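You operate a simulated robot arm through the tools that you are given. There is no shell and no other tool.

You are at the controls of a simulated robot arm. One attempt, no reset.

Task
Dab grease on top of the pipe's end, slide it home, lock the coupling.
Fine: grease goes on with the yellow-handled brush, which goes back; shut the upper half, then turn the latch. Set down upright: yellow-handled brush. A coat counts when it lies all over at full strength: go over it till it gets no stronger.
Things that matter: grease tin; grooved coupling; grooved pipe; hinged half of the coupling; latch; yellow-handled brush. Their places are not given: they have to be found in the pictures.

Only the result counts: the job must be done as asked and must still hold three seconds after the hand-in. Knocking over, shifting, dropping, spilling or breaking anything else fails it.

Robot
A 7-joint arm with a two-finger parallel gripper, fixed in place. Base frame: the origin is at the foot of the arm, x ahead of it, y to its left, z up. Lengths are in mm, angles in rad, forces in N, time in s.
With the tool pointing down near the work surface it reaches from about 380 to 900 mm from the base axis. Its first joint turns from -2.007 to 2.007 rad. Payload 3.91 kg.
The TCP is the grasp point between the finger pads, 30 mm short of the fingertips. In the tool frame z runs along the fingers and y along their closing line. The gripper opens to 110 mm. The fingers are 20 mm wide and 10 mm thick; the gripper's body (48 by 112 mm) begins 55 mm behind the TCP.
Orientation is told as [roll, pitch, yaw] about the base's x, y, z axes, in that order, counted from this pose: with the fingers straight down and closing along the base's y, the tool's x points along the base's -x, its y along +y and its z along -z.

Tools
- The arm moves only by the tool play_rows. Its argument "moves" is one flat list of numbers, 6 for each row, row after row: the shift along the tool's x, y, z in units of 50 mm (1.0 is 50 mm), then the turn, a rotation vector about the tool's x, y, z in units of 4 degrees (1.0 is 4 degrees). In form: [dx, dy, dz, wx, wy, wz, dx, dy, dz, wx, wy, wz, ...]. A call has 1 to 20 rows; each row shifts and turns the commanded pose from where the row before left it, along the tool's axes as they then stand. "fingers" is the closure, from 0 (fully open) to 1 (shut), set as the call begins (left out, the last holds). A call with a number of a shift or a turn outside -1 to 1 is refused whole. Rows are played at 5 a second. More than 50 mm and 0.15 rad between two rows, or a gripper value outside its range, and nothing of the call is played. Where a pose cannot be reached the arm comes as near as it can. A force on the tool above 40 N (or 10 N above the force at the start of the call, whichever is more), or a blocked arm, ends the call early, and 0.2 s more pass. The fingers move at their own pace (about 153 mm/s each) and stop on an object; they squeeze with about 31 N. The grip force told is the motor's: it shows also when the fingers shut on nothing. Time passes only in rows, and 0.2 s behind the last, so rows that do not move let the fingers close. It gives the time, the measured TCP pose, the force on the tool (base axes), the opening and the grip force at its end, in the units of the frame above (readings bear some noise), with the torque about the TCP (base axes, N m) and any sound that the robot's microphone picked up.
- Cameras (640 x 400 px; columns grow to the right, rows downward): "scene" is fixed at [50, 650.7, 1660.7]; the picture's right is [-0.59, -0.81, 0.00], its down [-0.50, 0.37, -0.78] and it looks along [0.63, -0.46, -0.62] (base axes); focal length 346 px, centre (320, 200). "wrist" rides on the gripper at [72, 17, -103] in the tool frame; the picture's right is [-0.23, 0.97, 0.00], its down [-0.76, -0.18, -0.62] and it looks along [-0.61, -0.14, 0.78] (tool axes); focal length 222 px, centre (320, 200).
- grab_frame(camera): a new picture of that camera. No time passes.
- raise_lower(by): slides the trunk up (or, below 0, down) by that many mm; the arm rides with it, the base frame stays. It gives what a move gives, with no picture.
- probe_pixels(camera, pixels): for up to 12 pixels [column, row] of the newest picture of that camera ("zoom" is the newest enlarged one), the place [x, y, z] in the base frame of the surface seen there, good to about 3 mm. No time passes.
- close_up(camera, box): a new picture of the part [left, top, right, bottom] of that camera's present view, enlarged. No time passes.
- finish_job(): hands the job in; it is judged then, once.

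Open the gripper and draw the arm clear of the work before you hand the job in, unless the task says otherwise.

The tools are called after ">>>" by a JSON object that holds its "method" and its "body". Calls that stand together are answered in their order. play_rows: Moves the arm, as the interface text tells. Its arguments: {"type":"object","properties":{"moves":{"type":"array","items":{"type":"number"}},"fingers":{"type":"number"}},"required":["moves"]} The other tools are called the same way: raise_lower (by) slides the trunk up or down; grab_frame (camera) takes a picture; probe_pixels (camera, pixels) gives the place of the surface under pixels of a picture; close_up (camera, box) takes an enlarged picture of a part of a camera's view; finish_job () hands the job in.

At the start:

```text
t: 0.0
eef_pos: [358.4, 321.0, 1342.9]
ee_rot: [0.0, 0.002, -0.001]
ft_force: [-0.4, 0.2, -0.6]
torque: [-0.03, -0.02, 0.01]
finger_gap: 109.9
grip_force: 0.1
trunk travel left (down, up): [-900.0, 90.0]
```

scene: 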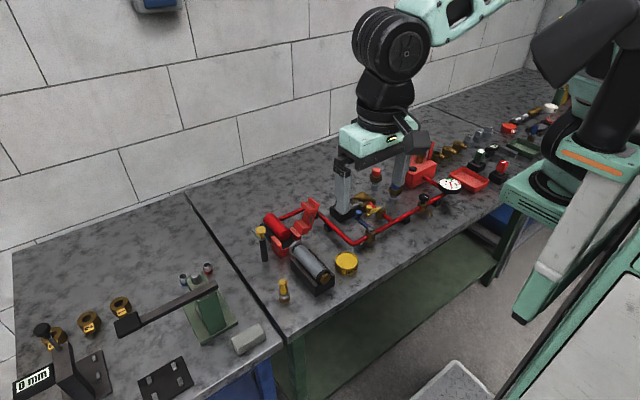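
wrist: 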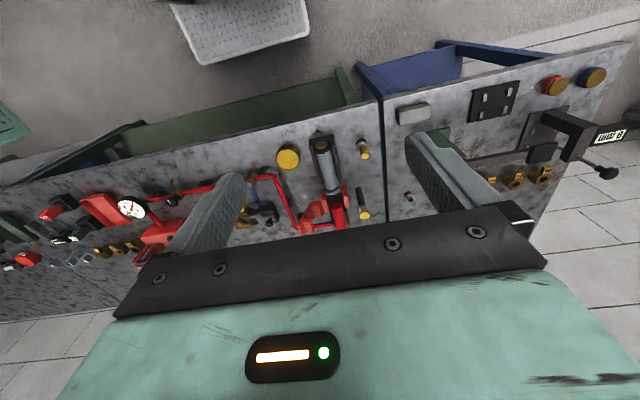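

The scene shows a red coupling near (285,225), a grey pipe near (312,268), a yellow tin at (346,263), and brushes near (262,240) and (284,290). I take enlarged views of this area.

>>> {"method": "close_up", "body": {"camera": "scene", "box": [240, 180, 400, 310]}}

>>> {"method": "close_up", "body": {"camera": "wrist", "box": [240, 120, 400, 240]}}

```text
3.08 times, centred on (320, 245) of scene
```

zoom: 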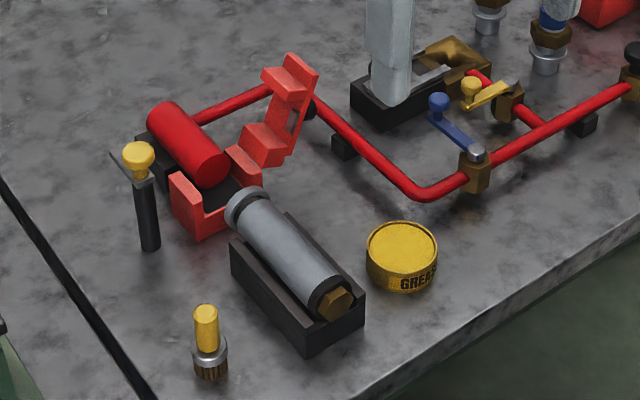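

```text
3.33 times, centred on (320, 180) of wrist
```

zoom: 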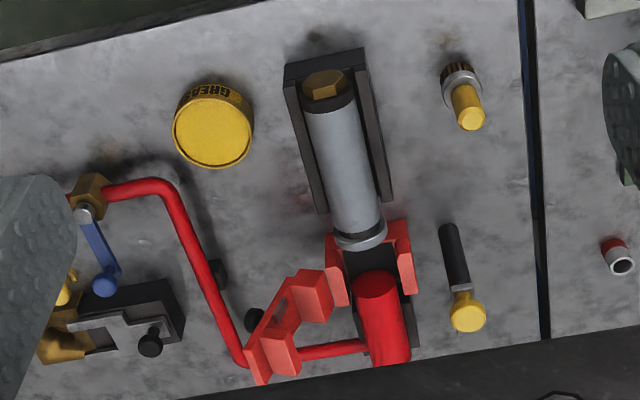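

I look more closely at each item: brush, tin, coupling with latch, and pipe.

>>> {"method": "close_up", "body": {"camera": "scene", "box": [245, 190, 325, 250]}}

>>> {"method": "close_up", "body": {"camera": "scene", "box": [265, 240, 365, 310]}}

>>> {"method": "close_up", "body": {"camera": "wrist", "box": [300, 170, 380, 230]}}

```text
6.67 times, centred on (285, 220) of scene
```

zoom: 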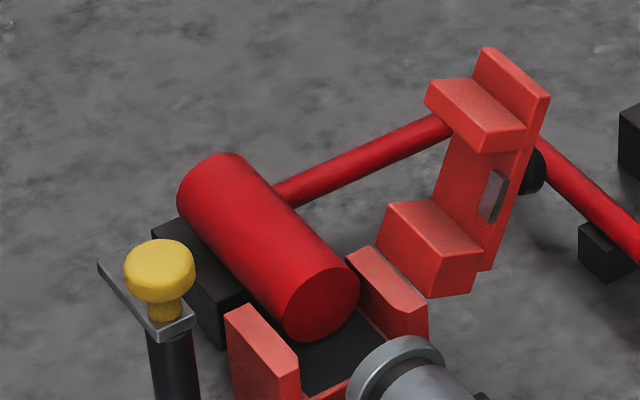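

```text
5.71 times, centred on (315, 275) of scene
```

zoom: 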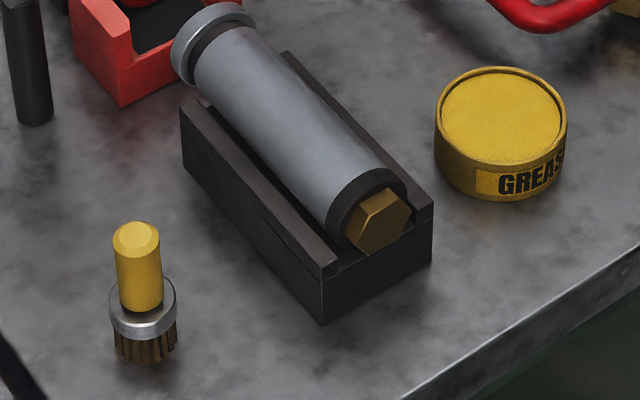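

```text
6.67 times, centred on (340, 200) of wrist
```

zoom: 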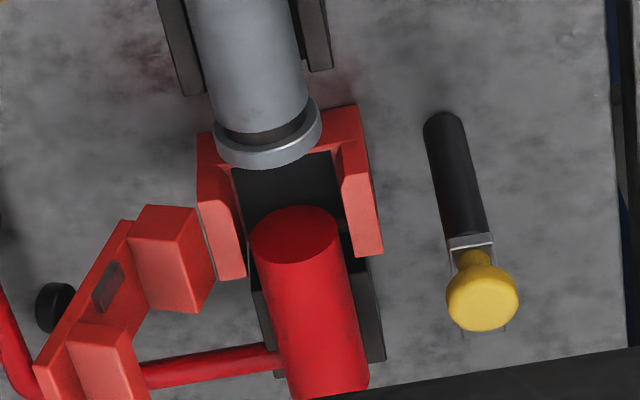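

The wrist zoom shows the coupling, latch knob (482,295), and pipe rim (268,140). I probe these places.

>>> {"method": "probe_pixels", "body": {"camera": "zoom", "pixels": [[482, 290], [470, 240], [445, 120], [265, 155], [245, 60], [300, 235], [320, 330], [215, 200], [365, 200], [180, 240], [95, 350], [70, 300]]}}

>>> {"method": "probe_pixels", "body": {"camera": "scene", "pixels": [[346, 258], [284, 283], [283, 298], [299, 243], [312, 262], [325, 278], [325, 290], [300, 262], [262, 230], [270, 270], [320, 310], [380, 260]]}}

```text
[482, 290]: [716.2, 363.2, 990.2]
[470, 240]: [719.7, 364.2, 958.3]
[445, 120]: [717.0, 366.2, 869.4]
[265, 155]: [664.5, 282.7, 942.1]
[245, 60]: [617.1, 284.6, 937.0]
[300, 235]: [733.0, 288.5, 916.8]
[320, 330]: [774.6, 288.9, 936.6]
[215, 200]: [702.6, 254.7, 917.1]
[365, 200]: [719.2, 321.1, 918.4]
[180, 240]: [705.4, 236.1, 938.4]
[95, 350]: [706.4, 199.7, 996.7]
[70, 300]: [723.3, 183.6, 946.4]
```

```text
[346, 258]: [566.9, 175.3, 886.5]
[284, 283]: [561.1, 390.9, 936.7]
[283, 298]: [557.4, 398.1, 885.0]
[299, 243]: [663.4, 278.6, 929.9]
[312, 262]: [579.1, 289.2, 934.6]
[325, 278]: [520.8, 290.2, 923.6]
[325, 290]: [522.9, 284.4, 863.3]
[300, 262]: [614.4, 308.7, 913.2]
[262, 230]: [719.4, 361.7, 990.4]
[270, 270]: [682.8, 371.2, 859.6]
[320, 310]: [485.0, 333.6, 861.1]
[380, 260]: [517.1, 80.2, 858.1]
```

Table top is at z≈860; pipe lies along x at y≈288 with top z≈937; latch knob top at (718,362,990). I move the wrist camera closer above the coupling, staying well above everything.

>>> {"method": "play_rows", "body": {"moves": [-0.42, 0, 0.5, 0, 0, 0, -0.42, 0, 0.5, 0, 0, 0, -0.42, 0, 0.5, 0, 0, 0, -0.42, 0, 0.5, 0, 0, 0, -0.42, 0, 0.5, 0, 0, 0, -0.42, 0, 0.5, 0, 0, 0, -0.42, 0, 0.5, 0, 0, 0, -0.42, 0, 0.5, 0, 0, 0, -0.42, 0, 0.5, 0, 0, 0, -0.42, 0, 0.5, 0, 0, 0], "fingers": 0}}

```text
t: 2.2
eef_pos: [569.1, 320.2, 1093.8]
ee_rot: [0.0, 0.0, 0.0]
ft_force: [0.6, 0.1, 0.9]
torque: [0.01, -0.01, 0.04]
finger_gap: 110.0
grip_force: 0.1
trunk travel left (down, up): [-900.0, 90.0]
```

The arm reached (569,320,1094) without trouble. I take new pictures with both cameras.

>>> {"method": "grab_frame", "body": {"camera": "wrist"}}

>>> {"method": "grab_frame", "body": {"camera": "scene"}}

```text
taken
```

wrist: 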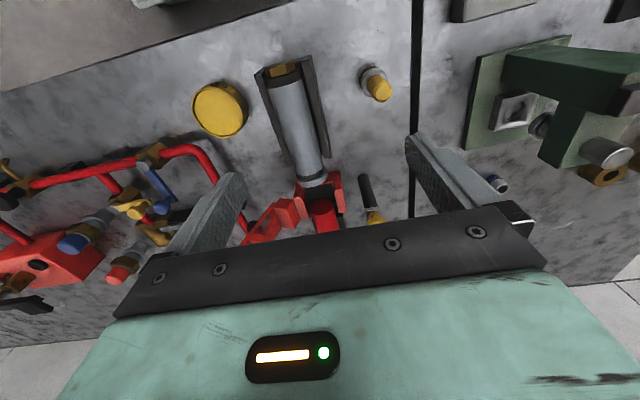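

```text
taken
```

scene: 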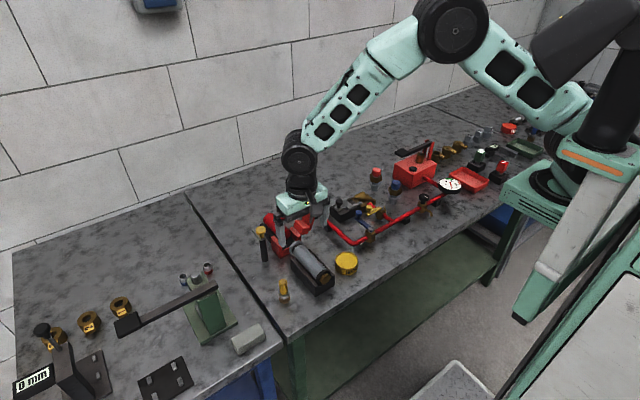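

The pipe end is at wrist (315,182) and the coupling just below it. I enlarge these parts in both views.

>>> {"method": "close_up", "body": {"camera": "wrist", "box": [240, 150, 400, 250]}}

>>> {"method": "close_up", "body": {"camera": "wrist", "box": [240, 50, 400, 150]}}

>>> {"method": "close_up", "body": {"camera": "scene", "box": [250, 205, 330, 255]}}

```text
4.00 times, centred on (320, 200) of wrist
```

zoom: 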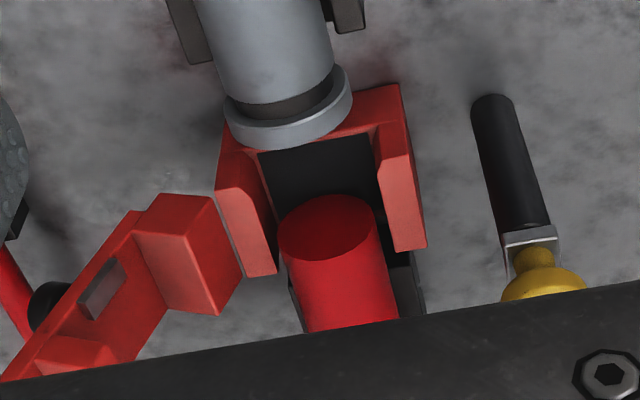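

```text
4.00 times, centred on (320, 100) of wrist
```

zoom: 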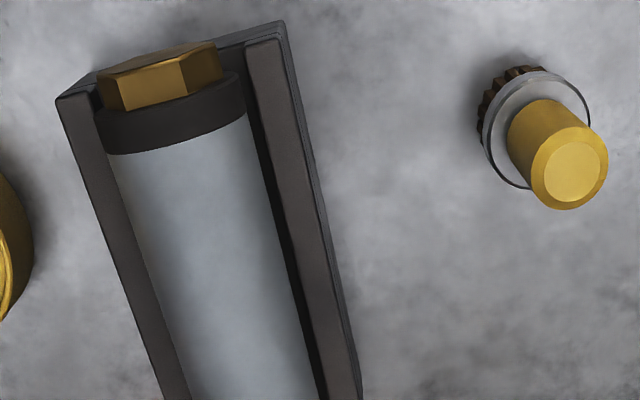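

```text
8.00 times, centred on (290, 230) of scene
```

zoom: 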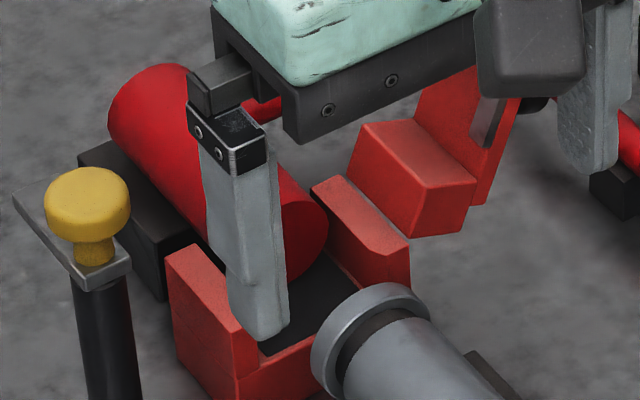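

I probe points on the latch, coupling walls, collar and hinged half in the enlarged scene view.

>>> {"method": "probe_pixels", "body": {"camera": "zoom", "pixels": [[88, 190], [90, 250], [20, 200], [85, 280], [125, 265], [100, 330], [190, 270], [230, 370], [340, 190], [395, 240], [400, 150], [420, 220]]}}

>>> {"method": "close_up", "body": {"camera": "scene", "box": [285, 235, 345, 300]}}

```text
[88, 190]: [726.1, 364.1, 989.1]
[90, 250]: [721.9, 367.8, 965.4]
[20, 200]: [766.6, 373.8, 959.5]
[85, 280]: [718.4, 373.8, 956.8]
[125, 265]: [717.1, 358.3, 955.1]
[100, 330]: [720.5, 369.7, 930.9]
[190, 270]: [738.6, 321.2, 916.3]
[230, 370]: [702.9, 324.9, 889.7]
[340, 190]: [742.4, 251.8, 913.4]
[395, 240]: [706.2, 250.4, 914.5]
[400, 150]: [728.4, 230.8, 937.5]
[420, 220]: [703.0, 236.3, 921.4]
```

```text
6.15 times, centred on (315, 268) of scene
```

zoom: 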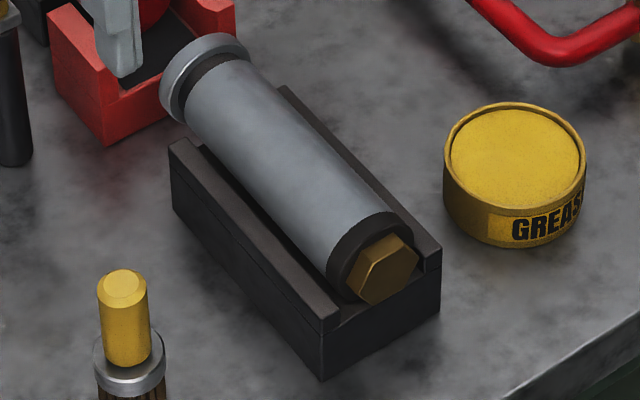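

I probe the pipe, cradle, tin and brush geometry in this enlarged view.

>>> {"method": "probe_pixels", "body": {"camera": "zoom", "pixels": [[123, 277], [123, 340], [123, 372], [215, 40], [185, 90], [222, 65], [250, 120], [340, 210], [375, 225], [385, 275], [515, 150], [515, 110]]}}

>>> {"method": "probe_pixels", "body": {"camera": "zoom", "pixels": [[180, 150], [325, 310], [290, 95], [430, 240], [322, 370], [438, 310], [450, 150], [582, 150], [515, 235], [140, 385], [105, 385], [160, 375]]}}

```text
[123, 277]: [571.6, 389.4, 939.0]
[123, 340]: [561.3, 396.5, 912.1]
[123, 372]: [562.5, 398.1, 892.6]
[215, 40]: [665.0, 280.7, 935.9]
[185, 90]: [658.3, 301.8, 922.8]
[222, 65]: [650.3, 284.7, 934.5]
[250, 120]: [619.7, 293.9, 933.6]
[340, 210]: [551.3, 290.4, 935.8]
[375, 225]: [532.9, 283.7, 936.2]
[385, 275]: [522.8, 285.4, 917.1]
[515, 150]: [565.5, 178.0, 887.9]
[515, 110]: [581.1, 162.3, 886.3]
```

```text
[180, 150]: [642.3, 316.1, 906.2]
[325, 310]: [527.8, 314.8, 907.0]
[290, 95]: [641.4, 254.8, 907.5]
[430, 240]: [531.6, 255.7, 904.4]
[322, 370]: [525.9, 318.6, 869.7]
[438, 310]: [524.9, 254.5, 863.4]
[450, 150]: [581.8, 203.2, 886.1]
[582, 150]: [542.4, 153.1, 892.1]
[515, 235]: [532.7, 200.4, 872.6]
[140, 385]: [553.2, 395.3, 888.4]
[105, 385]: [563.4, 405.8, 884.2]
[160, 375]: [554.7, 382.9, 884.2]
```

I measure the brush handle exactly with a wrist close-up around (378,85).

>>> {"method": "close_up", "body": {"camera": "wrist", "box": [346, 60, 410, 110]}}

```text
8.00 times, centred on (378, 85) of wrist
```

zoom: 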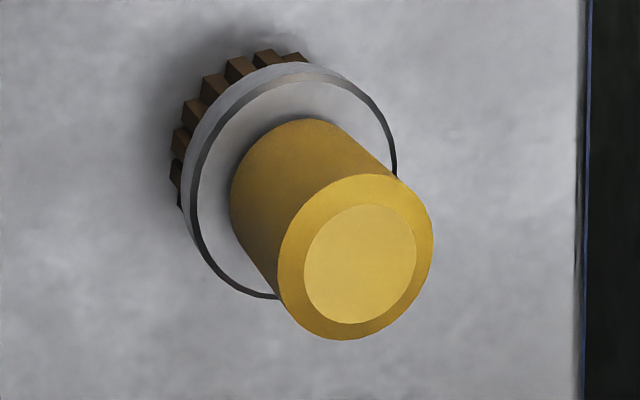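

The handle's top face is centred at zoom (360,264); I probe its centre, edges and the ferrule.

>>> {"method": "probe_pixels", "body": {"camera": "zoom", "pixels": [[360, 264], [308, 270], [412, 258], [360, 208], [355, 320], [285, 270], [428, 240], [220, 150], [260, 285], [370, 110], [200, 190], [190, 200]]}}

```text
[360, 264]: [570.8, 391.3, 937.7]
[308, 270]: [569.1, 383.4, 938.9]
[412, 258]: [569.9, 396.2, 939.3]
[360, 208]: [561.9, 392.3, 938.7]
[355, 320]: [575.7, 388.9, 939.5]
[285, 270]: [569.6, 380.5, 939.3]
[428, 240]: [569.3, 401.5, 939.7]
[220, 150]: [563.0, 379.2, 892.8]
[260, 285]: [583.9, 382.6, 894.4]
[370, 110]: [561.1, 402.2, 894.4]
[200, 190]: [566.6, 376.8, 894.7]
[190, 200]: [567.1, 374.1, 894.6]
```

Handle centre is (569,390.5), top 939.5; ferrule top at z≈894.5. I move above the brush with the fingers half open and then check.

>>> {"method": "play_rows", "body": {"moves": [0, 0.35, 0.4, 0, 0, 0, 0, 0.35, 0.4, 0, 0, 0, 0, 0.35, 0.4, 0, 0, 0, 0, 0.356, 0.4, 0, 0, 0, 0, 0, 0, 0, 0, 0], "fingers": 0.5}}

>>> {"method": "grab_frame", "body": {"camera": "wrist"}}

>>> {"method": "close_up", "body": {"camera": "scene", "box": [245, 220, 325, 310]}}

```text
t: 3.4
eef_pos: [568.5, 390.0, 1013.5]
ee_rot: [0.002, -0.001, 0.001]
ft_force: [0.2, 0.4, -0.8]
torque: [0.02, -0.03, -0.01]
finger_gap: 55.0
grip_force: 0.0
trunk travel left (down, up): [-900.0, 90.0]
```

```text
taken
```

wrist: 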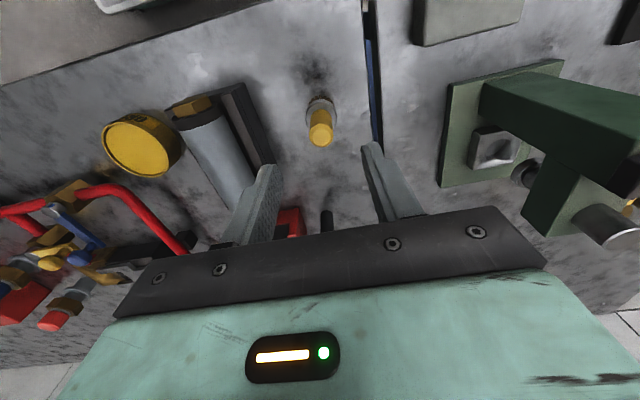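

```text
4.44 times, centred on (285, 265) of scene
```

zoom: 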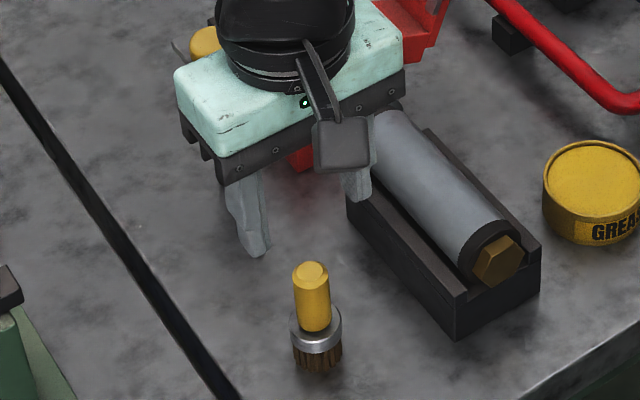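

The open fingers straddle the brush in y (brush at wrist (320,130)). I lower 84 mm to TCP z≈929.5, just above the ferrule, without closing yet.

>>> {"method": "play_rows", "body": {"moves": [-0.01, 0.01, 0.5, 0, 0, 0, 0, 0, 0.5, 0, 0, 0, 0, 0, 0.4, 0, 0, 0, 0, 0, 0.28, 0, 0, 0, 0, 0, 0, 0, 0, 0], "fingers": 0.5}}

>>> {"method": "close_up", "body": {"camera": "scene", "box": [250, 240, 320, 310]}}

>>> {"method": "grab_frame", "body": {"camera": "wrist"}}

```text
t: 4.6
eef_pos: [568.4, 392.2, 928.3]
ee_rot: [0.0, 0.0, 0.001]
ft_force: [-0.4, -0.1, 0.3]
torque: [-0.02, 0.03, 0.03]
finger_gap: 55.0
grip_force: 0.1
trunk travel left (down, up): [-900.0, 90.0]
```

```text
5.71 times, centred on (285, 275) of scene
```

zoom: 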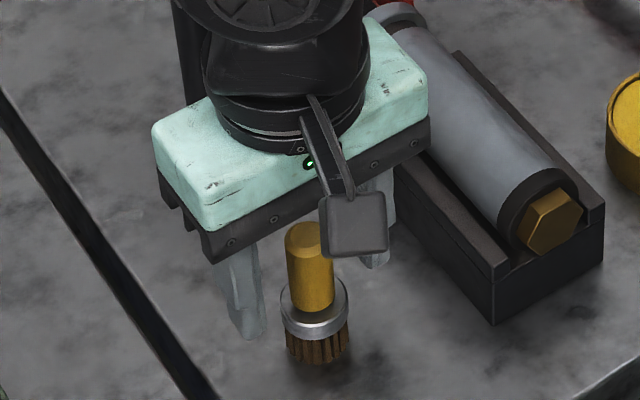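

```text
taken
```

wrist: 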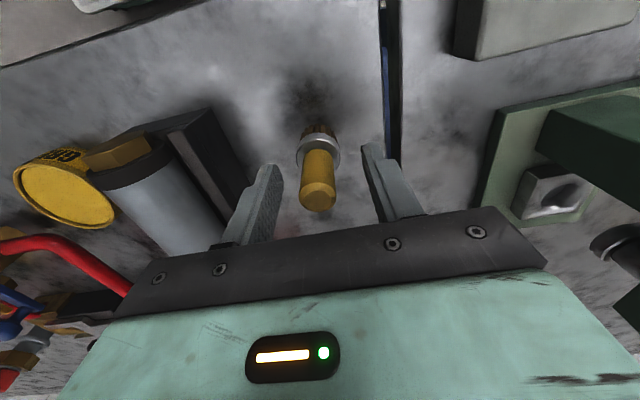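

The handle stands between the fingers with the ferrule (318,150) level with the fingertips. I close the fingers.

>>> {"method": "play_rows", "body": {"moves": [0, 0, 0, 0, 0, 0, 0, 0, 0, 0, 0, 0, 0, 0, 0, 0, 0, 0, 0, 0, 0, 0, 0, 0], "fingers": 1}}

>>> {"method": "grab_frame", "body": {"camera": "wrist"}}

```text
t: 5.6
eef_pos: [568.9, 390.3, 928.4]
ee_rot: [0.0, -0.001, 0.0]
ft_force: [0.6, 0.8, -0.2]
torque: [0.01, 0.0, 0.0]
finger_gap: 20.1
grip_force: 30.9
trunk travel left (down, up): [-900.0, 90.0]
```

```text
taken
```

wrist: 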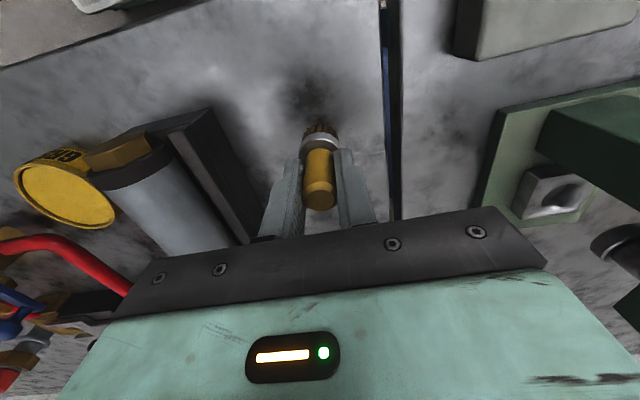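

Grip holds at 20.1 mm. I lift the brush by 100 mm and measure the tin.

>>> {"method": "play_rows", "body": {"moves": [0, 0, -0.2, 0, 0, 0, 0, 0, -0.4, 0, 0, 0, 0, 0, -0.5, 0, 0, 0, 0, 0, -0.5, 0, 0, 0, 0, 0, -0.4, 0, 0, 0, 0, 0, 0, 0, 0, 0], "fingers": 1}}

>>> {"method": "close_up", "body": {"camera": "scene", "box": [322, 240, 370, 285]}}

```text
t: 7.0
eef_pos: [570.2, 391.7, 1028.4]
ee_rot: [0.0, 0.001, 0.001]
ft_force: [-0.2, -0.6, -0.6]
torque: [-0.02, 0.01, -0.01]
finger_gap: 20.1
grip_force: 31.3
trunk travel left (down, up): [-900.0, 90.0]
```

```text
8.89 times, centred on (346, 262) of scene
```

zoom: 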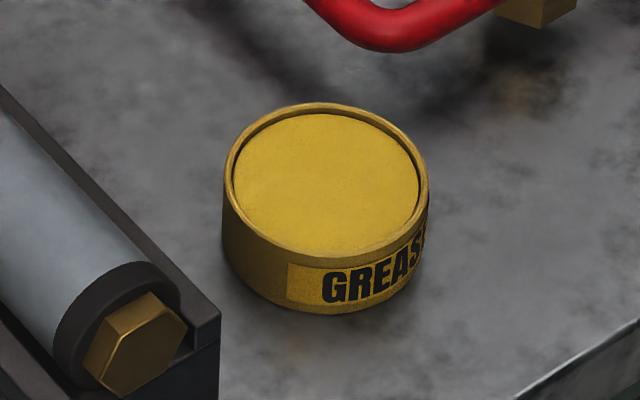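

I probe the rim and inner grease surface of the tin.

>>> {"method": "probe_pixels", "body": {"camera": "zoom", "pixels": [[325, 180], [228, 178], [424, 180], [326, 105], [326, 254], [240, 180], [412, 185], [325, 118], [325, 240], [290, 140], [370, 220], [300, 300]]}}

>>> {"method": "close_up", "body": {"camera": "scene", "box": [250, 190, 330, 290]}}

```text
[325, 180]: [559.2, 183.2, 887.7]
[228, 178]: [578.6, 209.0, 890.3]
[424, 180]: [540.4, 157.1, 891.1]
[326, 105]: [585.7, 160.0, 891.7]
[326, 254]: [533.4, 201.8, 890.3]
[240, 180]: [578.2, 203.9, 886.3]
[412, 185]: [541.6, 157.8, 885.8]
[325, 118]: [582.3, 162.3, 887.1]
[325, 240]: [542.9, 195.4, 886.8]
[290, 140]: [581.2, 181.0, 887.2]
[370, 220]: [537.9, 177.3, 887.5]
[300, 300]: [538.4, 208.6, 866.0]
```

```text
4.00 times, centred on (290, 240) of scene
```

zoom: 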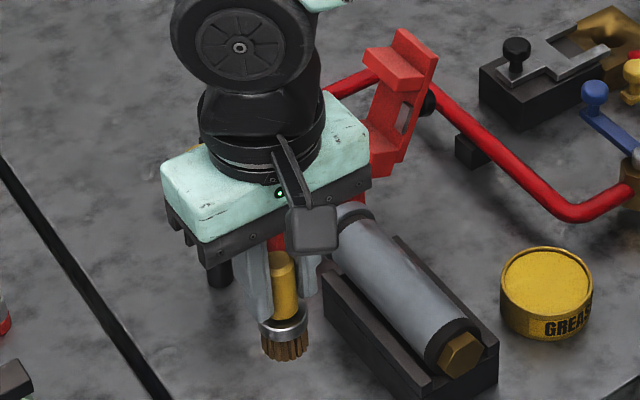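

Tin centre ≈ (559.5,182), rim z≈891, grease z≈887; the brush bottom sits about 69 mm below the TCP. I raise a little and carry the brush across over the tin.

>>> {"method": "play_rows", "body": {"moves": [0, 0, -0.42, 0, 0, 0, 0.038, -0.834, 0, 0, 0, 0, 0.038, -0.834, 0, 0, 0, 0, 0.038, -0.834, 0, 0, 0, 0, 0.038, -0.834, 0, 0, 0, 0, 0.038, -0.834, 0, 0, 0, 0, 0, 0, 0, 0, 0, 0], "fingers": 1}}

>>> {"method": "grab_frame", "body": {"camera": "wrist"}}

>>> {"method": "close_up", "body": {"camera": "scene", "box": [290, 190, 390, 290]}}

```text
t: 8.6
eef_pos: [558.0, 182.9, 1050.0]
ee_rot: [0.001, -0.001, -0.001]
ft_force: [0.6, 0.7, -0.4]
torque: [0.04, 0.01, 0.01]
finger_gap: 20.0
grip_force: 30.7
trunk travel left (down, up): [-900.0, 90.0]
```

```text
taken
```

wrist: 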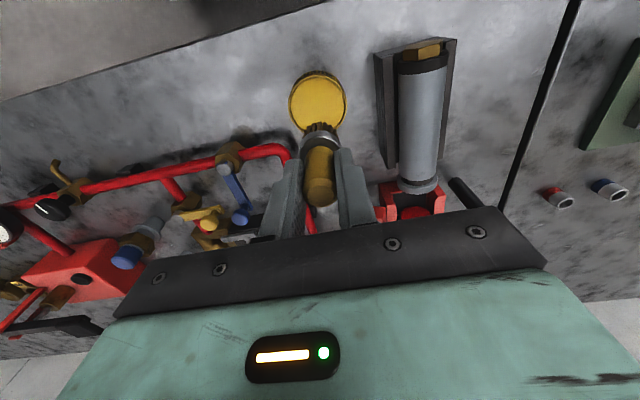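

```text
4.00 times, centred on (340, 240) of scene
```

zoom: 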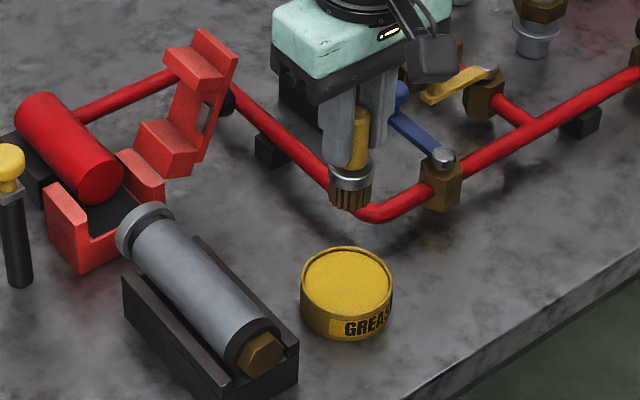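

The brush hangs over the tin. I descend so the bristle tips reach about z≈885, slowing near the grease surface.

>>> {"method": "play_rows", "body": {"moves": [0, 0, 0.5, 0, 0, 0, 0, 0, 0.5, 0, 0, 0, 0, 0, 0.4, 0, 0, 0, 0, 0, 0.2, 0, 0, 0, 0, 0, 0.2, 0, 0, 0, 0, 0, 0.04, 0, 0, 0, 0, 0, 0.04, 0, 0, 0, 0, 0, 0.04, 0, 0, 0, 0, 0, 0, 0, 0, 0, 0, 0, 0, 0, 0, 0], "fingers": 1}}

>>> {"method": "close_up", "body": {"camera": "scene", "box": [310, 210, 390, 290]}}

```text
t: 10.8
eef_pos: [560.4, 182.2, 953.5]
ee_rot: [0.003, -0.002, 0.001]
ft_force: [4.5, 2.4, 18.6]
torque: [0.33, -0.21, 0.02]
finger_gap: 19.9
grip_force: 30.7
trunk travel left (down, up): [-900.0, 90.0]
```

```text
5.00 times, centred on (350, 250) of scene
```

zoom: 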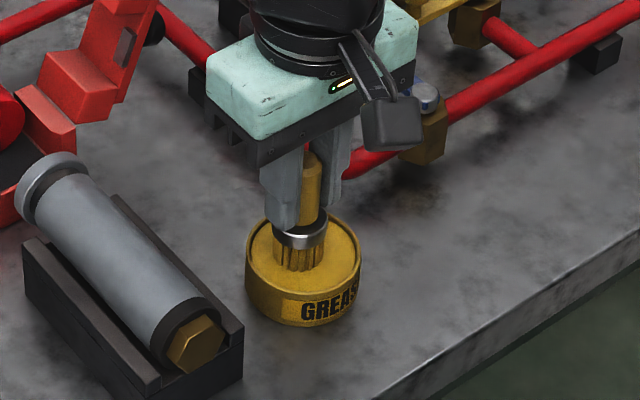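

The bristles press on the grease with ~18 N. I lift slowly straight up and look at the bristles.

>>> {"method": "play_rows", "body": {"moves": [0, 0, -0.05, 0, 0, 0, 0, 0, -0.1, 0, 0, 0, 0, 0, -0.3, 0, 0, 0, 0, 0, -0.5, 0, 0, 0, 0, 0, -0.5, 0, 0, 0, 0, 0, -0.47, 0, 0, 0, 0, 0, 0, 0, 0, 0], "fingers": 1}}

>>> {"method": "close_up", "body": {"camera": "scene", "box": [310, 200, 390, 290]}}

>>> {"method": "close_up", "body": {"camera": "scene", "box": [250, 205, 330, 265]}}

```text
t: 12.4
eef_pos: [561.2, 182.7, 1049.6]
ee_rot: [-0.003, 0.0, 0.0]
ft_force: [0.1, 0.4, -0.9]
torque: [0.04, 0.01, 0.0]
finger_gap: 19.7
grip_force: 30.9
trunk travel left (down, up): [-900.0, 90.0]
```

```text
4.44 times, centred on (350, 245) of scene
```

zoom: 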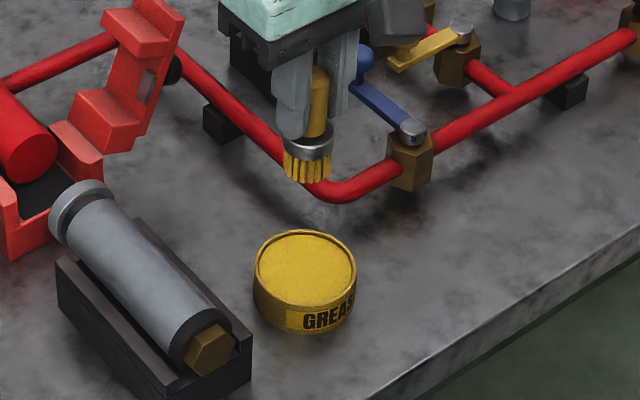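

```text
6.67 times, centred on (290, 235) of scene
```

zoom: 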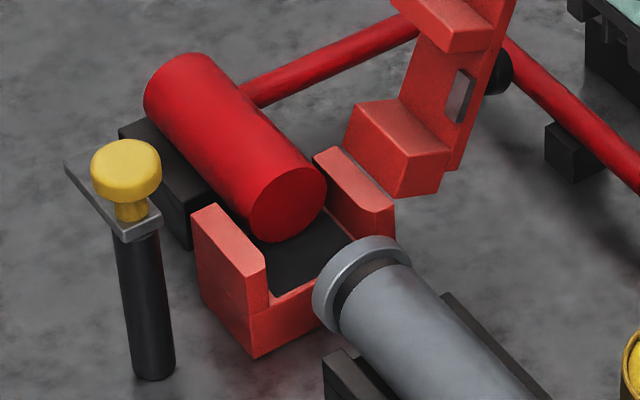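

The bristles are now yellow with grease. I probe the collar and the coupling/latch in the newest view.

>>> {"method": "probe_pixels", "body": {"camera": "zoom", "pixels": [[372, 242], [350, 252], [385, 255], [400, 270], [340, 262], [365, 285], [430, 300], [318, 300], [325, 320], [400, 245], [285, 205], [315, 240]]}}

>>> {"method": "probe_pixels", "body": {"camera": "zoom", "pixels": [[125, 155], [75, 170], [155, 215], [128, 240], [155, 370], [215, 215], [260, 280], [320, 155], [385, 205], [240, 345], [400, 165], [495, 75]]}}

```text
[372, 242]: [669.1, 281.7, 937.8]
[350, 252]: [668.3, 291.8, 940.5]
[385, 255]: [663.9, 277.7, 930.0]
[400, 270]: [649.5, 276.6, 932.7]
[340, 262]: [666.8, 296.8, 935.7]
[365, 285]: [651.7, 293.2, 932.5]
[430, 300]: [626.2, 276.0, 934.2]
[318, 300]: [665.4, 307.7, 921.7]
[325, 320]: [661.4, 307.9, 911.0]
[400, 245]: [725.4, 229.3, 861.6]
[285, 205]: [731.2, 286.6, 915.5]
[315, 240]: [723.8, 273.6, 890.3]
```

```text
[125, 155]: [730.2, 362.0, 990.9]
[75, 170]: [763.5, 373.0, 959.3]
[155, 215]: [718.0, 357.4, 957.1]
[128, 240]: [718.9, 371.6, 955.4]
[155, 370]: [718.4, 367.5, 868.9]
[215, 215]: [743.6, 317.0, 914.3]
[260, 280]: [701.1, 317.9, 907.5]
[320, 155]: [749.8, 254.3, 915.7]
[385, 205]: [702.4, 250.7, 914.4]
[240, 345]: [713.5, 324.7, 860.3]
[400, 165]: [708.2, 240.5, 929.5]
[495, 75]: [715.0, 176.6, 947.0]
```

Collar top is about z≈940 at x≈657–669, y≈286; red pipe face at x≈731. I carry the loaded brush over the pipe's end at (660,286) and descend to just above it.

>>> {"method": "play_rows", "body": {"moves": [-0.4, 0.416, 0, 0, 0, 0, -0.4, 0.416, 0, 0, 0, 0, -0.4, 0.416, 0, 0, 0, 0, -0.4, 0.416, 0, 0, 0, 0, -0.4, 0.416, 0, 0, 0, 0, 0, 0, 0.4, 0, 0, 0, 0, 0, 0.3, 0, 0, 0, 0, 0, 0, 0, 0, 0], "fingers": 1}}

>>> {"method": "close_up", "body": {"camera": "scene", "box": [260, 200, 340, 265]}}

>>> {"method": "close_up", "body": {"camera": "wrist", "box": [260, 100, 380, 220]}}

```text
t: 14.2
eef_pos: [661.3, 285.4, 1016.1]
ee_rot: [-0.001, 0.001, 0.0]
ft_force: [-0.5, -0.8, -1.4]
torque: [0.0, 0.01, 0.02]
finger_gap: 19.9
grip_force: 30.7
trunk travel left (down, up): [-900.0, 90.0]
```

```text
6.15 times, centred on (300, 232) of scene
```

zoom: 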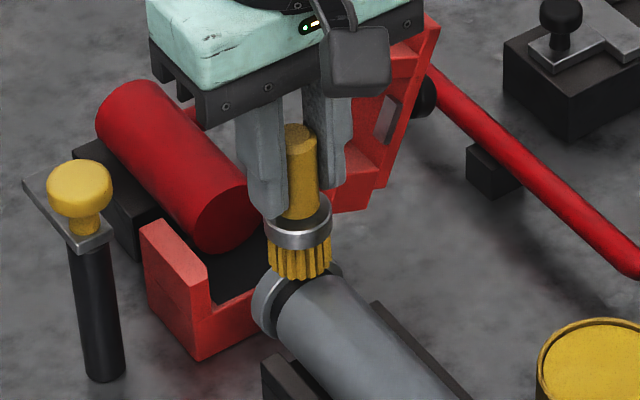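

```text
3.33 times, centred on (320, 160) of wrist
```

zoom: 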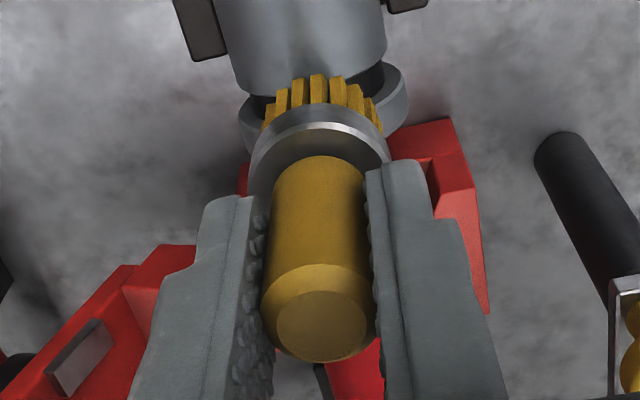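

The bristles hover just above the collar at scene zoom (300,275). I lower in small steps, watching the force.

>>> {"method": "play_rows", "body": {"moves": [0, 0, 0.04, 0, 0, 0, 0, 0, 0.04, 0, 0, 0, 0, 0, 0, 0, 0, 0], "fingers": 1}}

>>> {"method": "close_up", "body": {"camera": "scene", "box": [275, 220, 325, 260]}}

```text
t: 15.0
eef_pos: [660.5, 286.0, 1011.9]
ee_rot: [0.002, 0.0, -0.002]
ft_force: [-0.8, -0.6, -1.0]
torque: [0.0, -0.03, 0.0]
finger_gap: 20.2
grip_force: 30.6
trunk travel left (down, up): [-900.0, 90.0]
```

```text
10.00 times, centred on (300, 240) of scene
```

zoom: 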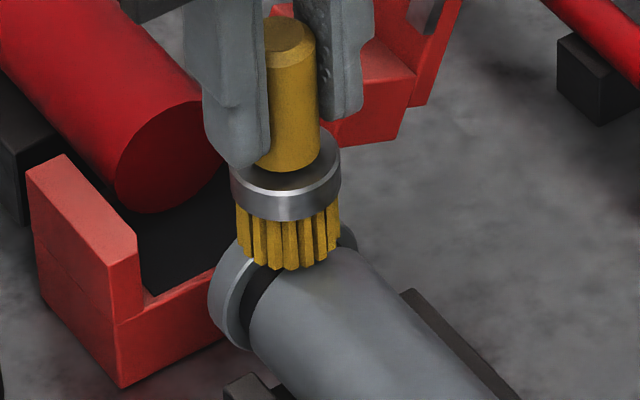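

Not touching yet (force ≈ -1 N). I lower another 2 mm.

>>> {"method": "play_rows", "body": {"moves": [0, 0, 0.02, 0, 0, 0, 0, 0, 0.02, 0, 0, 0, 0, 0, 0, 0, 0, 0], "fingers": 1}}

```text
t: 15.8
eef_pos: [659.2, 286.4, 1009.6]
ee_rot: [0.0, 0.0, -0.002]
ft_force: [-0.1, -1.9, 5.7]
torque: [-0.17, -0.04, -0.03]
finger_gap: 20.0
grip_force: 31.8
trunk travel left (down, up): [-900.0, 90.0]
```

Contact at TCP z≈1009.6 with ~6 N. I dwell, then lift a bit to see what grease was laid.

>>> {"method": "play_rows", "body": {"moves": [0, 0, 0, 0, 0, 0, 0, 0, 0, 0, 0, 0, 0, 0, -0.3, 0, 0, 0, 0, 0, -0.5, 0, 0, 0, 0, 0, 0, 0, 0, 0], "fingers": 1}}

>>> {"method": "close_up", "body": {"camera": "scene", "box": [275, 220, 325, 260]}}

>>> {"method": "close_up", "body": {"camera": "wrist", "box": [260, 100, 380, 220]}}

```text
t: 17.0
eef_pos: [658.5, 285.5, 1048.9]
ee_rot: [0.001, -0.001, 0.001]
ft_force: [-0.8, -1.1, -1.4]
torque: [-0.04, -0.01, 0.01]
finger_gap: 19.6
grip_force: 31.2
trunk travel left (down, up): [-900.0, 90.0]
```

```text
10.00 times, centred on (300, 240) of scene
```

zoom: 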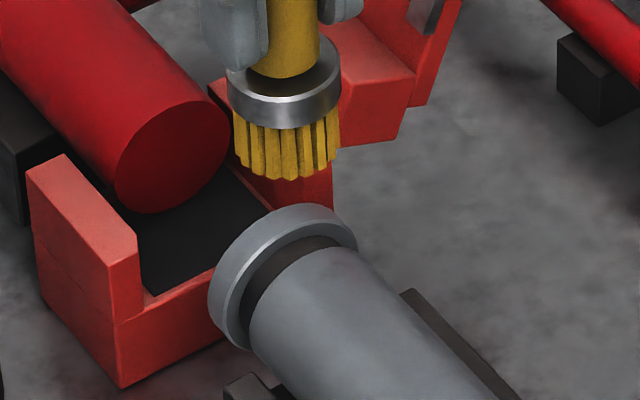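

```text
3.33 times, centred on (320, 160) of wrist
```

zoom: 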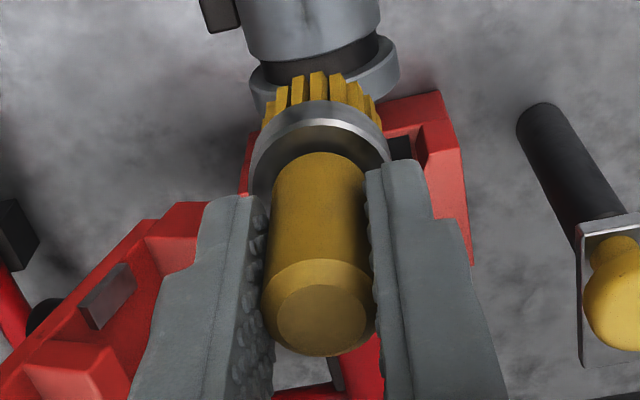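

I see no obvious grease yet; I enlarge further on the pipe end to check for a faint tint.

>>> {"method": "close_up", "body": {"camera": "scene", "box": [292, 236, 316, 254]}}

```text
16.00 times, centred on (304, 245) of scene
```

zoom: 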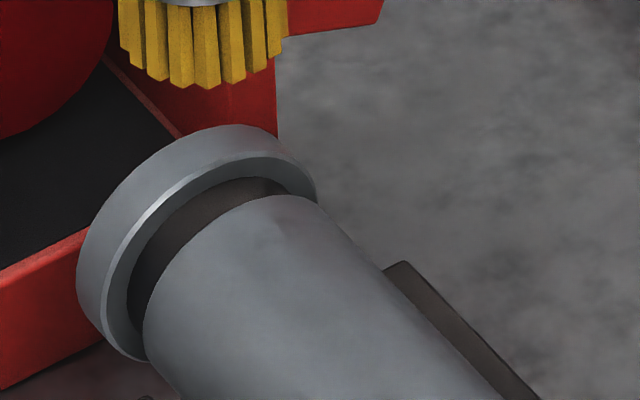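

I probe the collar, groove and body edges in this view to locate the target exactly.

>>> {"method": "probe_pixels", "body": {"camera": "zoom", "pixels": [[215, 130], [230, 150], [180, 150], [245, 158], [220, 192], [250, 185], [270, 200], [280, 260], [110, 220], [90, 300], [310, 195], [205, 195]]}}

```text
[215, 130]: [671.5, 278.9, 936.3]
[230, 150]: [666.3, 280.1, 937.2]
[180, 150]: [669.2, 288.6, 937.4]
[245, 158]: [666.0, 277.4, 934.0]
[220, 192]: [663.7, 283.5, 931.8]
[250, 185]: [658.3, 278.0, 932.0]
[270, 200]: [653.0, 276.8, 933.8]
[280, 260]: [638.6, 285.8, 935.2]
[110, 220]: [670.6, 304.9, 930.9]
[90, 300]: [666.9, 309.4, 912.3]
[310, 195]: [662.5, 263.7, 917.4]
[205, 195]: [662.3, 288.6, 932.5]
```

The collar spans x≈665–673; my dab was centred over the groove at 660. I shift to x≈668 and press again with a longer dwell and small strokes.

>>> {"method": "play_rows", "body": {"moves": [-0.17, 0, 0, 0, 0, 0, 0, 0, 0.5, 0, 0, 0, 0, 0, 0.22, 0, 0, 0, 0, 0, 0.04, 0, 0, 0, 0, 0, 0.02, 0, 0, 0, 0, 0, 0, 0, 0, 0], "fingers": 1}}

```text
t: 18.4
eef_pos: [668.1, 285.5, 1010.7]
ee_rot: [0.001, -0.001, 0.0]
ft_force: [2.7, 1.2, 6.0]
torque: [0.19, -0.11, 0.01]
finger_gap: 20.1
grip_force: 30.9
trunk travel left (down, up): [-900.0, 90.0]
```

Contact force is ~6 N at x=668. I stroke along y by ±8 mm and back, dwell, then lift to look.

>>> {"method": "play_rows", "body": {"moves": [0, 0.08, 0, 0, 0, 0, 0, 0.08, 0, 0, 0, 0, 0, -0.08, 0, 0, 0, 0, 0, -0.08, 0, 0, 0, 0, 0, -0.08, 0, 0, 0, 0, 0, -0.08, 0, 0, 0, 0, 0, 0.08, 0, 0, 0, 0, 0, 0.08, 0, 0, 0, 0, 0, 0, 0, 0, 0, 0, 0, 0, -0.4, 0, 0, 0, 0, 0, -0.4, 0, 0, 0], "fingers": 1}}

>>> {"method": "close_up", "body": {"camera": "scene", "box": [275, 220, 325, 260]}}

```text
t: 20.8
eef_pos: [668.6, 289.0, 1051.5]
ee_rot: [0.001, 0.0, -0.001]
ft_force: [-0.2, -0.2, -1.5]
torque: [-0.03, 0.02, 0.01]
finger_gap: 19.7
grip_force: 31.2
trunk travel left (down, up): [-900.0, 90.0]
```

```text
10.00 times, centred on (300, 240) of scene
```

zoom: 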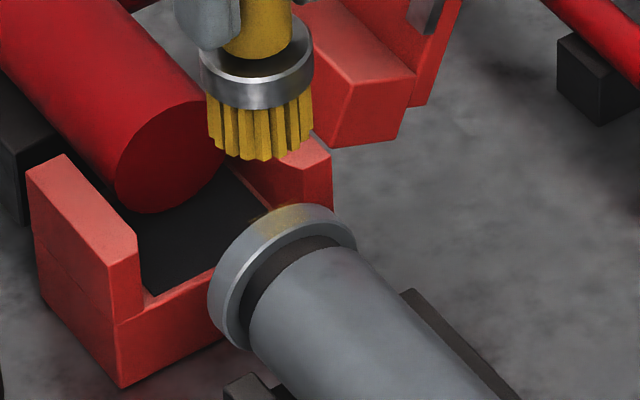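

A faint yellow tint appears on the collar top around (300,215). I look closer to see its extent.

>>> {"method": "close_up", "body": {"camera": "scene", "box": [292, 236, 316, 254]}}

>>> {"method": "grab_frame", "body": {"camera": "wrist"}}

```text
16.00 times, centred on (304, 245) of scene
```

zoom: 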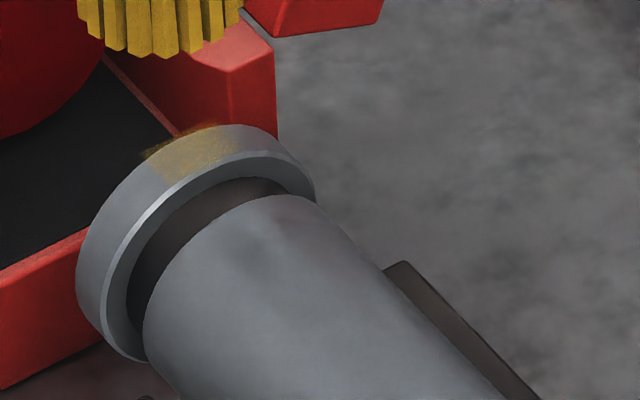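

```text
taken
```

wrist: 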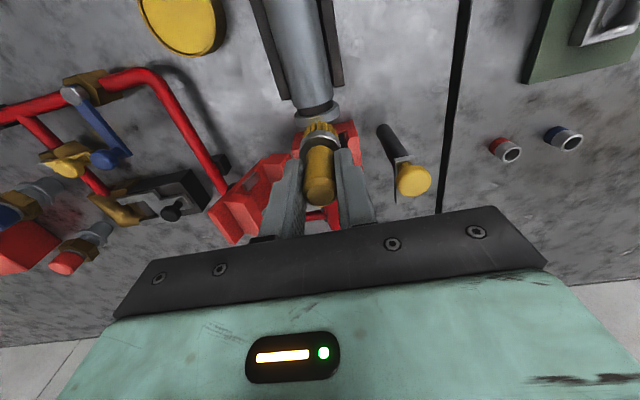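

The tint covers a patch from about (145,155) to (240,150) in this zoom. I probe its corners to locate it.

>>> {"method": "probe_pixels", "body": {"camera": "zoom", "pixels": [[150, 155], [162, 178], [200, 160], [240, 152], [215, 130], [175, 140], [190, 170], [225, 140]]}}

```text
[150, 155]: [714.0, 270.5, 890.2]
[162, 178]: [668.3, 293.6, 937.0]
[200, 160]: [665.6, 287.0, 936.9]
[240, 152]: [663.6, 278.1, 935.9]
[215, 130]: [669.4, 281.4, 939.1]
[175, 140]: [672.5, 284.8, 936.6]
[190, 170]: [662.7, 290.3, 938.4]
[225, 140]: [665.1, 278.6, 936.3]
```

The patch spans about y 278–294, x 663–674. I go down again and stroke across it several times.

>>> {"method": "play_rows", "body": {"moves": [0, 0, 0.5, 0, 0, 0, 0, 0, 0.24, 0, 0, 0, 0, 0, 0.06, 0, 0, 0, 0, 0.08, 0, 0, 0, 0, 0, 0.08, 0, 0, 0, 0, 0, 0.08, 0, 0, 0, 0, 0, -0.08, 0, 0, 0, 0, 0, -0.08, 0, 0, 0, 0, 0, -0.08, 0, 0, 0, 0, 0, -0.08, 0, 0, 0, 0, 0, -0.08, 0, 0, 0, 0, 0, -0.08, 0, 0, 0, 0, 0, 0.08, 0, 0, 0, 0, 0, 0.08, 0, 0, 0, 0, 0, 0.08, 0, 0, 0, 0, 0, 0.08, 0, 0, 0, 0, 0, 0.08, 0, 0, 0, 0, 0, 0.08, 0, 0, 0, 0, 0, -0.08, 0, 0, 0, 0, 0, -0.08, 0, 0, 0, 0], "fingers": 1}}

>>> {"method": "close_up", "body": {"camera": "scene", "box": [275, 220, 325, 260]}}

```text
t: 25.0
eef_pos: [668.7, 289.6, 1011.1]
ee_rot: [-0.001, 0.001, 0.001]
ft_force: [0.2, -0.4, 1.0]
torque: [-0.06, 0.0, -0.03]
finger_gap: 20.0
grip_force: 30.8
trunk travel left (down, up): [-900.0, 90.0]
```

```text
10.00 times, centred on (300, 240) of scene
```

zoom: 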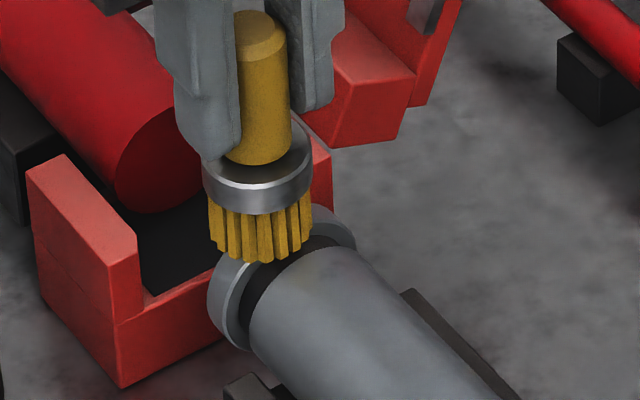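

Force dropped to ~1 N here. I lower 1.5 mm and continue stroking over the collar.

>>> {"method": "play_rows", "body": {"moves": [0, -0.08, 0, 0, 0, 0, 0, 0, 0.03, 0, 0, 0, 0, 0.08, 0, 0, 0, 0, 0, 0.08, 0, 0, 0, 0, 0, -0.08, 0, 0, 0, 0, 0, -0.08, 0, 0, 0, 0, 0, -0.08, 0, 0, 0, 0, 0, -0.08, 0, 0, 0, 0, 0, 0.08, 0, 0, 0, 0, 0, 0.08, 0, 0, 0, 0], "fingers": 1}}

```text
t: 27.2
eef_pos: [667.5, 286.0, 1008.4]
ee_rot: [0.001, -0.001, 0.0]
ft_force: [0.8, -1.9, 5.0]
torque: [-0.25, -0.08, 0.0]
finger_gap: 19.9
grip_force: 31.1
trunk travel left (down, up): [-900.0, 90.0]
```

Force is ~5 N. I lift and look at the coat.

>>> {"method": "play_rows", "body": {"moves": [0, 0, -0.2, 0, 0, 0, 0, 0, -0.5, 0, 0, 0, 0, 0, -0.1, 0, 0, 0], "fingers": 1}}

>>> {"method": "close_up", "body": {"camera": "scene", "box": [292, 236, 316, 254]}}

```text
t: 28.0
eef_pos: [668.4, 287.2, 1048.4]
ee_rot: [-0.001, 0.0, -0.002]
ft_force: [-0.2, -0.4, -0.3]
torque: [-0.02, -0.03, 0.02]
finger_gap: 19.7
grip_force: 31.5
trunk travel left (down, up): [-900.0, 90.0]
```

```text
16.00 times, centred on (304, 245) of scene
```

zoom: 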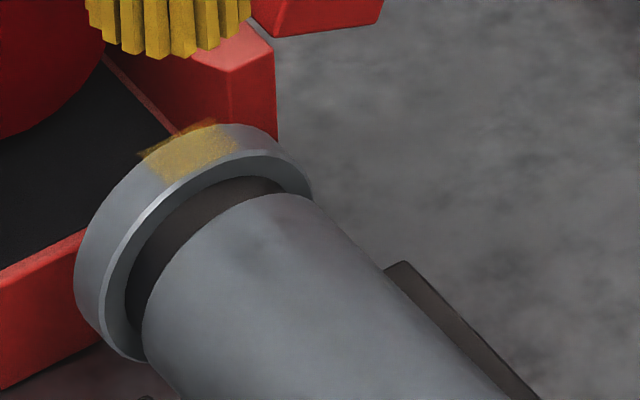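

The coat is stronger but still faint, and the patch seems to reach a bit further to +x. I shift 3 mm forward and stroke again, several passes.

>>> {"method": "play_rows", "body": {"moves": [-0.06, 0, 0.5, 0, 0, 0, 0, 0, 0.24, 0, 0, 0, 0, 0, 0.07, 0, 0, 0, 0, 0.08, 0, 0, 0, 0, 0, 0.08, 0, 0, 0, 0, 0, -0.08, 0, 0, 0, 0, 0, -0.08, 0, 0, 0, 0, 0, -0.08, 0, 0, 0, 0, 0, -0.08, 0, 0, 0, 0, 0, 0.08, 0, 0, 0, 0, 0, 0.08, 0, 0, 0, 0, 0, 0.08, 0, 0, 0, 0, 0, 0.08, 0, 0, 0, 0, 0, -0.08, 0, 0, 0, 0, 0, -0.08, 0, 0, 0, 0, 0, -0.08, 0, 0, 0, 0, 0, -0.08, 0, 0, 0, 0, 0, 0.08, 0, 0, 0, 0, 0, 0.08, 0, 0, 0, 0, 0, 0, 0, 0, 0, 0], "fingers": 1}}

>>> {"method": "play_rows", "body": {"moves": [0, 0, -0.2, 0, 0, 0, 0, 0, -0.5, 0, 0, 0, 0, 0, -0.1, 0, 0, 0], "fingers": 1}}

>>> {"method": "close_up", "body": {"camera": "scene", "box": [292, 236, 316, 254]}}

```text
t: 32.2
eef_pos: [670.5, 285.6, 1007.8]
ee_rot: [-0.001, 0.001, -0.001]
ft_force: [0.7, -1.7, 2.2]
torque: [-0.07, -0.06, -0.02]
finger_gap: 18.6
grip_force: 30.8
trunk travel left (down, up): [-900.0, 90.0]
```

```text
t: 33.0
eef_pos: [671.9, 287.0, 1047.9]
ee_rot: [-0.002, 0.0, 0.0]
ft_force: [0.5, -1.9, -1.4]
torque: [-0.01, 0.03, 0.02]
finger_gap: 18.7
grip_force: 30.6
trunk travel left (down, up): [-900.0, 90.0]
```

```text
16.00 times, centred on (304, 245) of scene
```

zoom: 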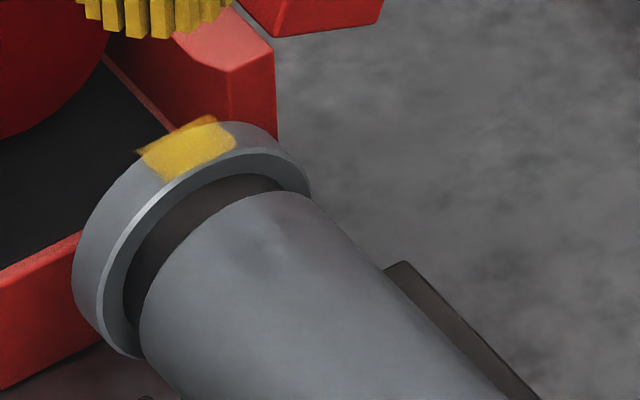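

The coat is much stronger now. But the opening fell from 19.9 to 18.6 mm, so I check how the brush sits in the fingers.

>>> {"method": "close_up", "body": {"camera": "wrist", "box": [260, 100, 380, 220]}}

>>> {"method": "close_up", "body": {"camera": "scene", "box": [275, 195, 325, 255]}}

```text
3.33 times, centred on (320, 160) of wrist
```

zoom: 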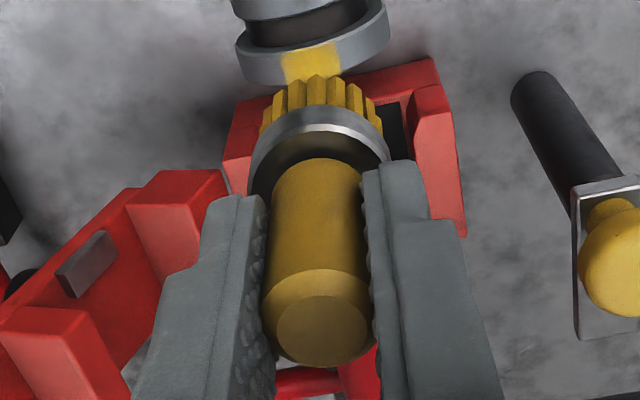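

```text
6.67 times, centred on (300, 225) of scene
```

zoom: 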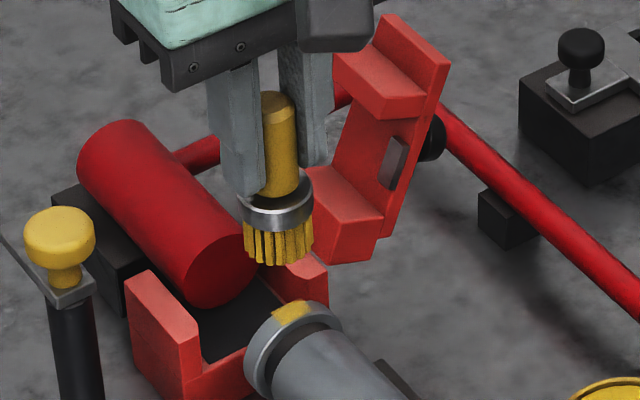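

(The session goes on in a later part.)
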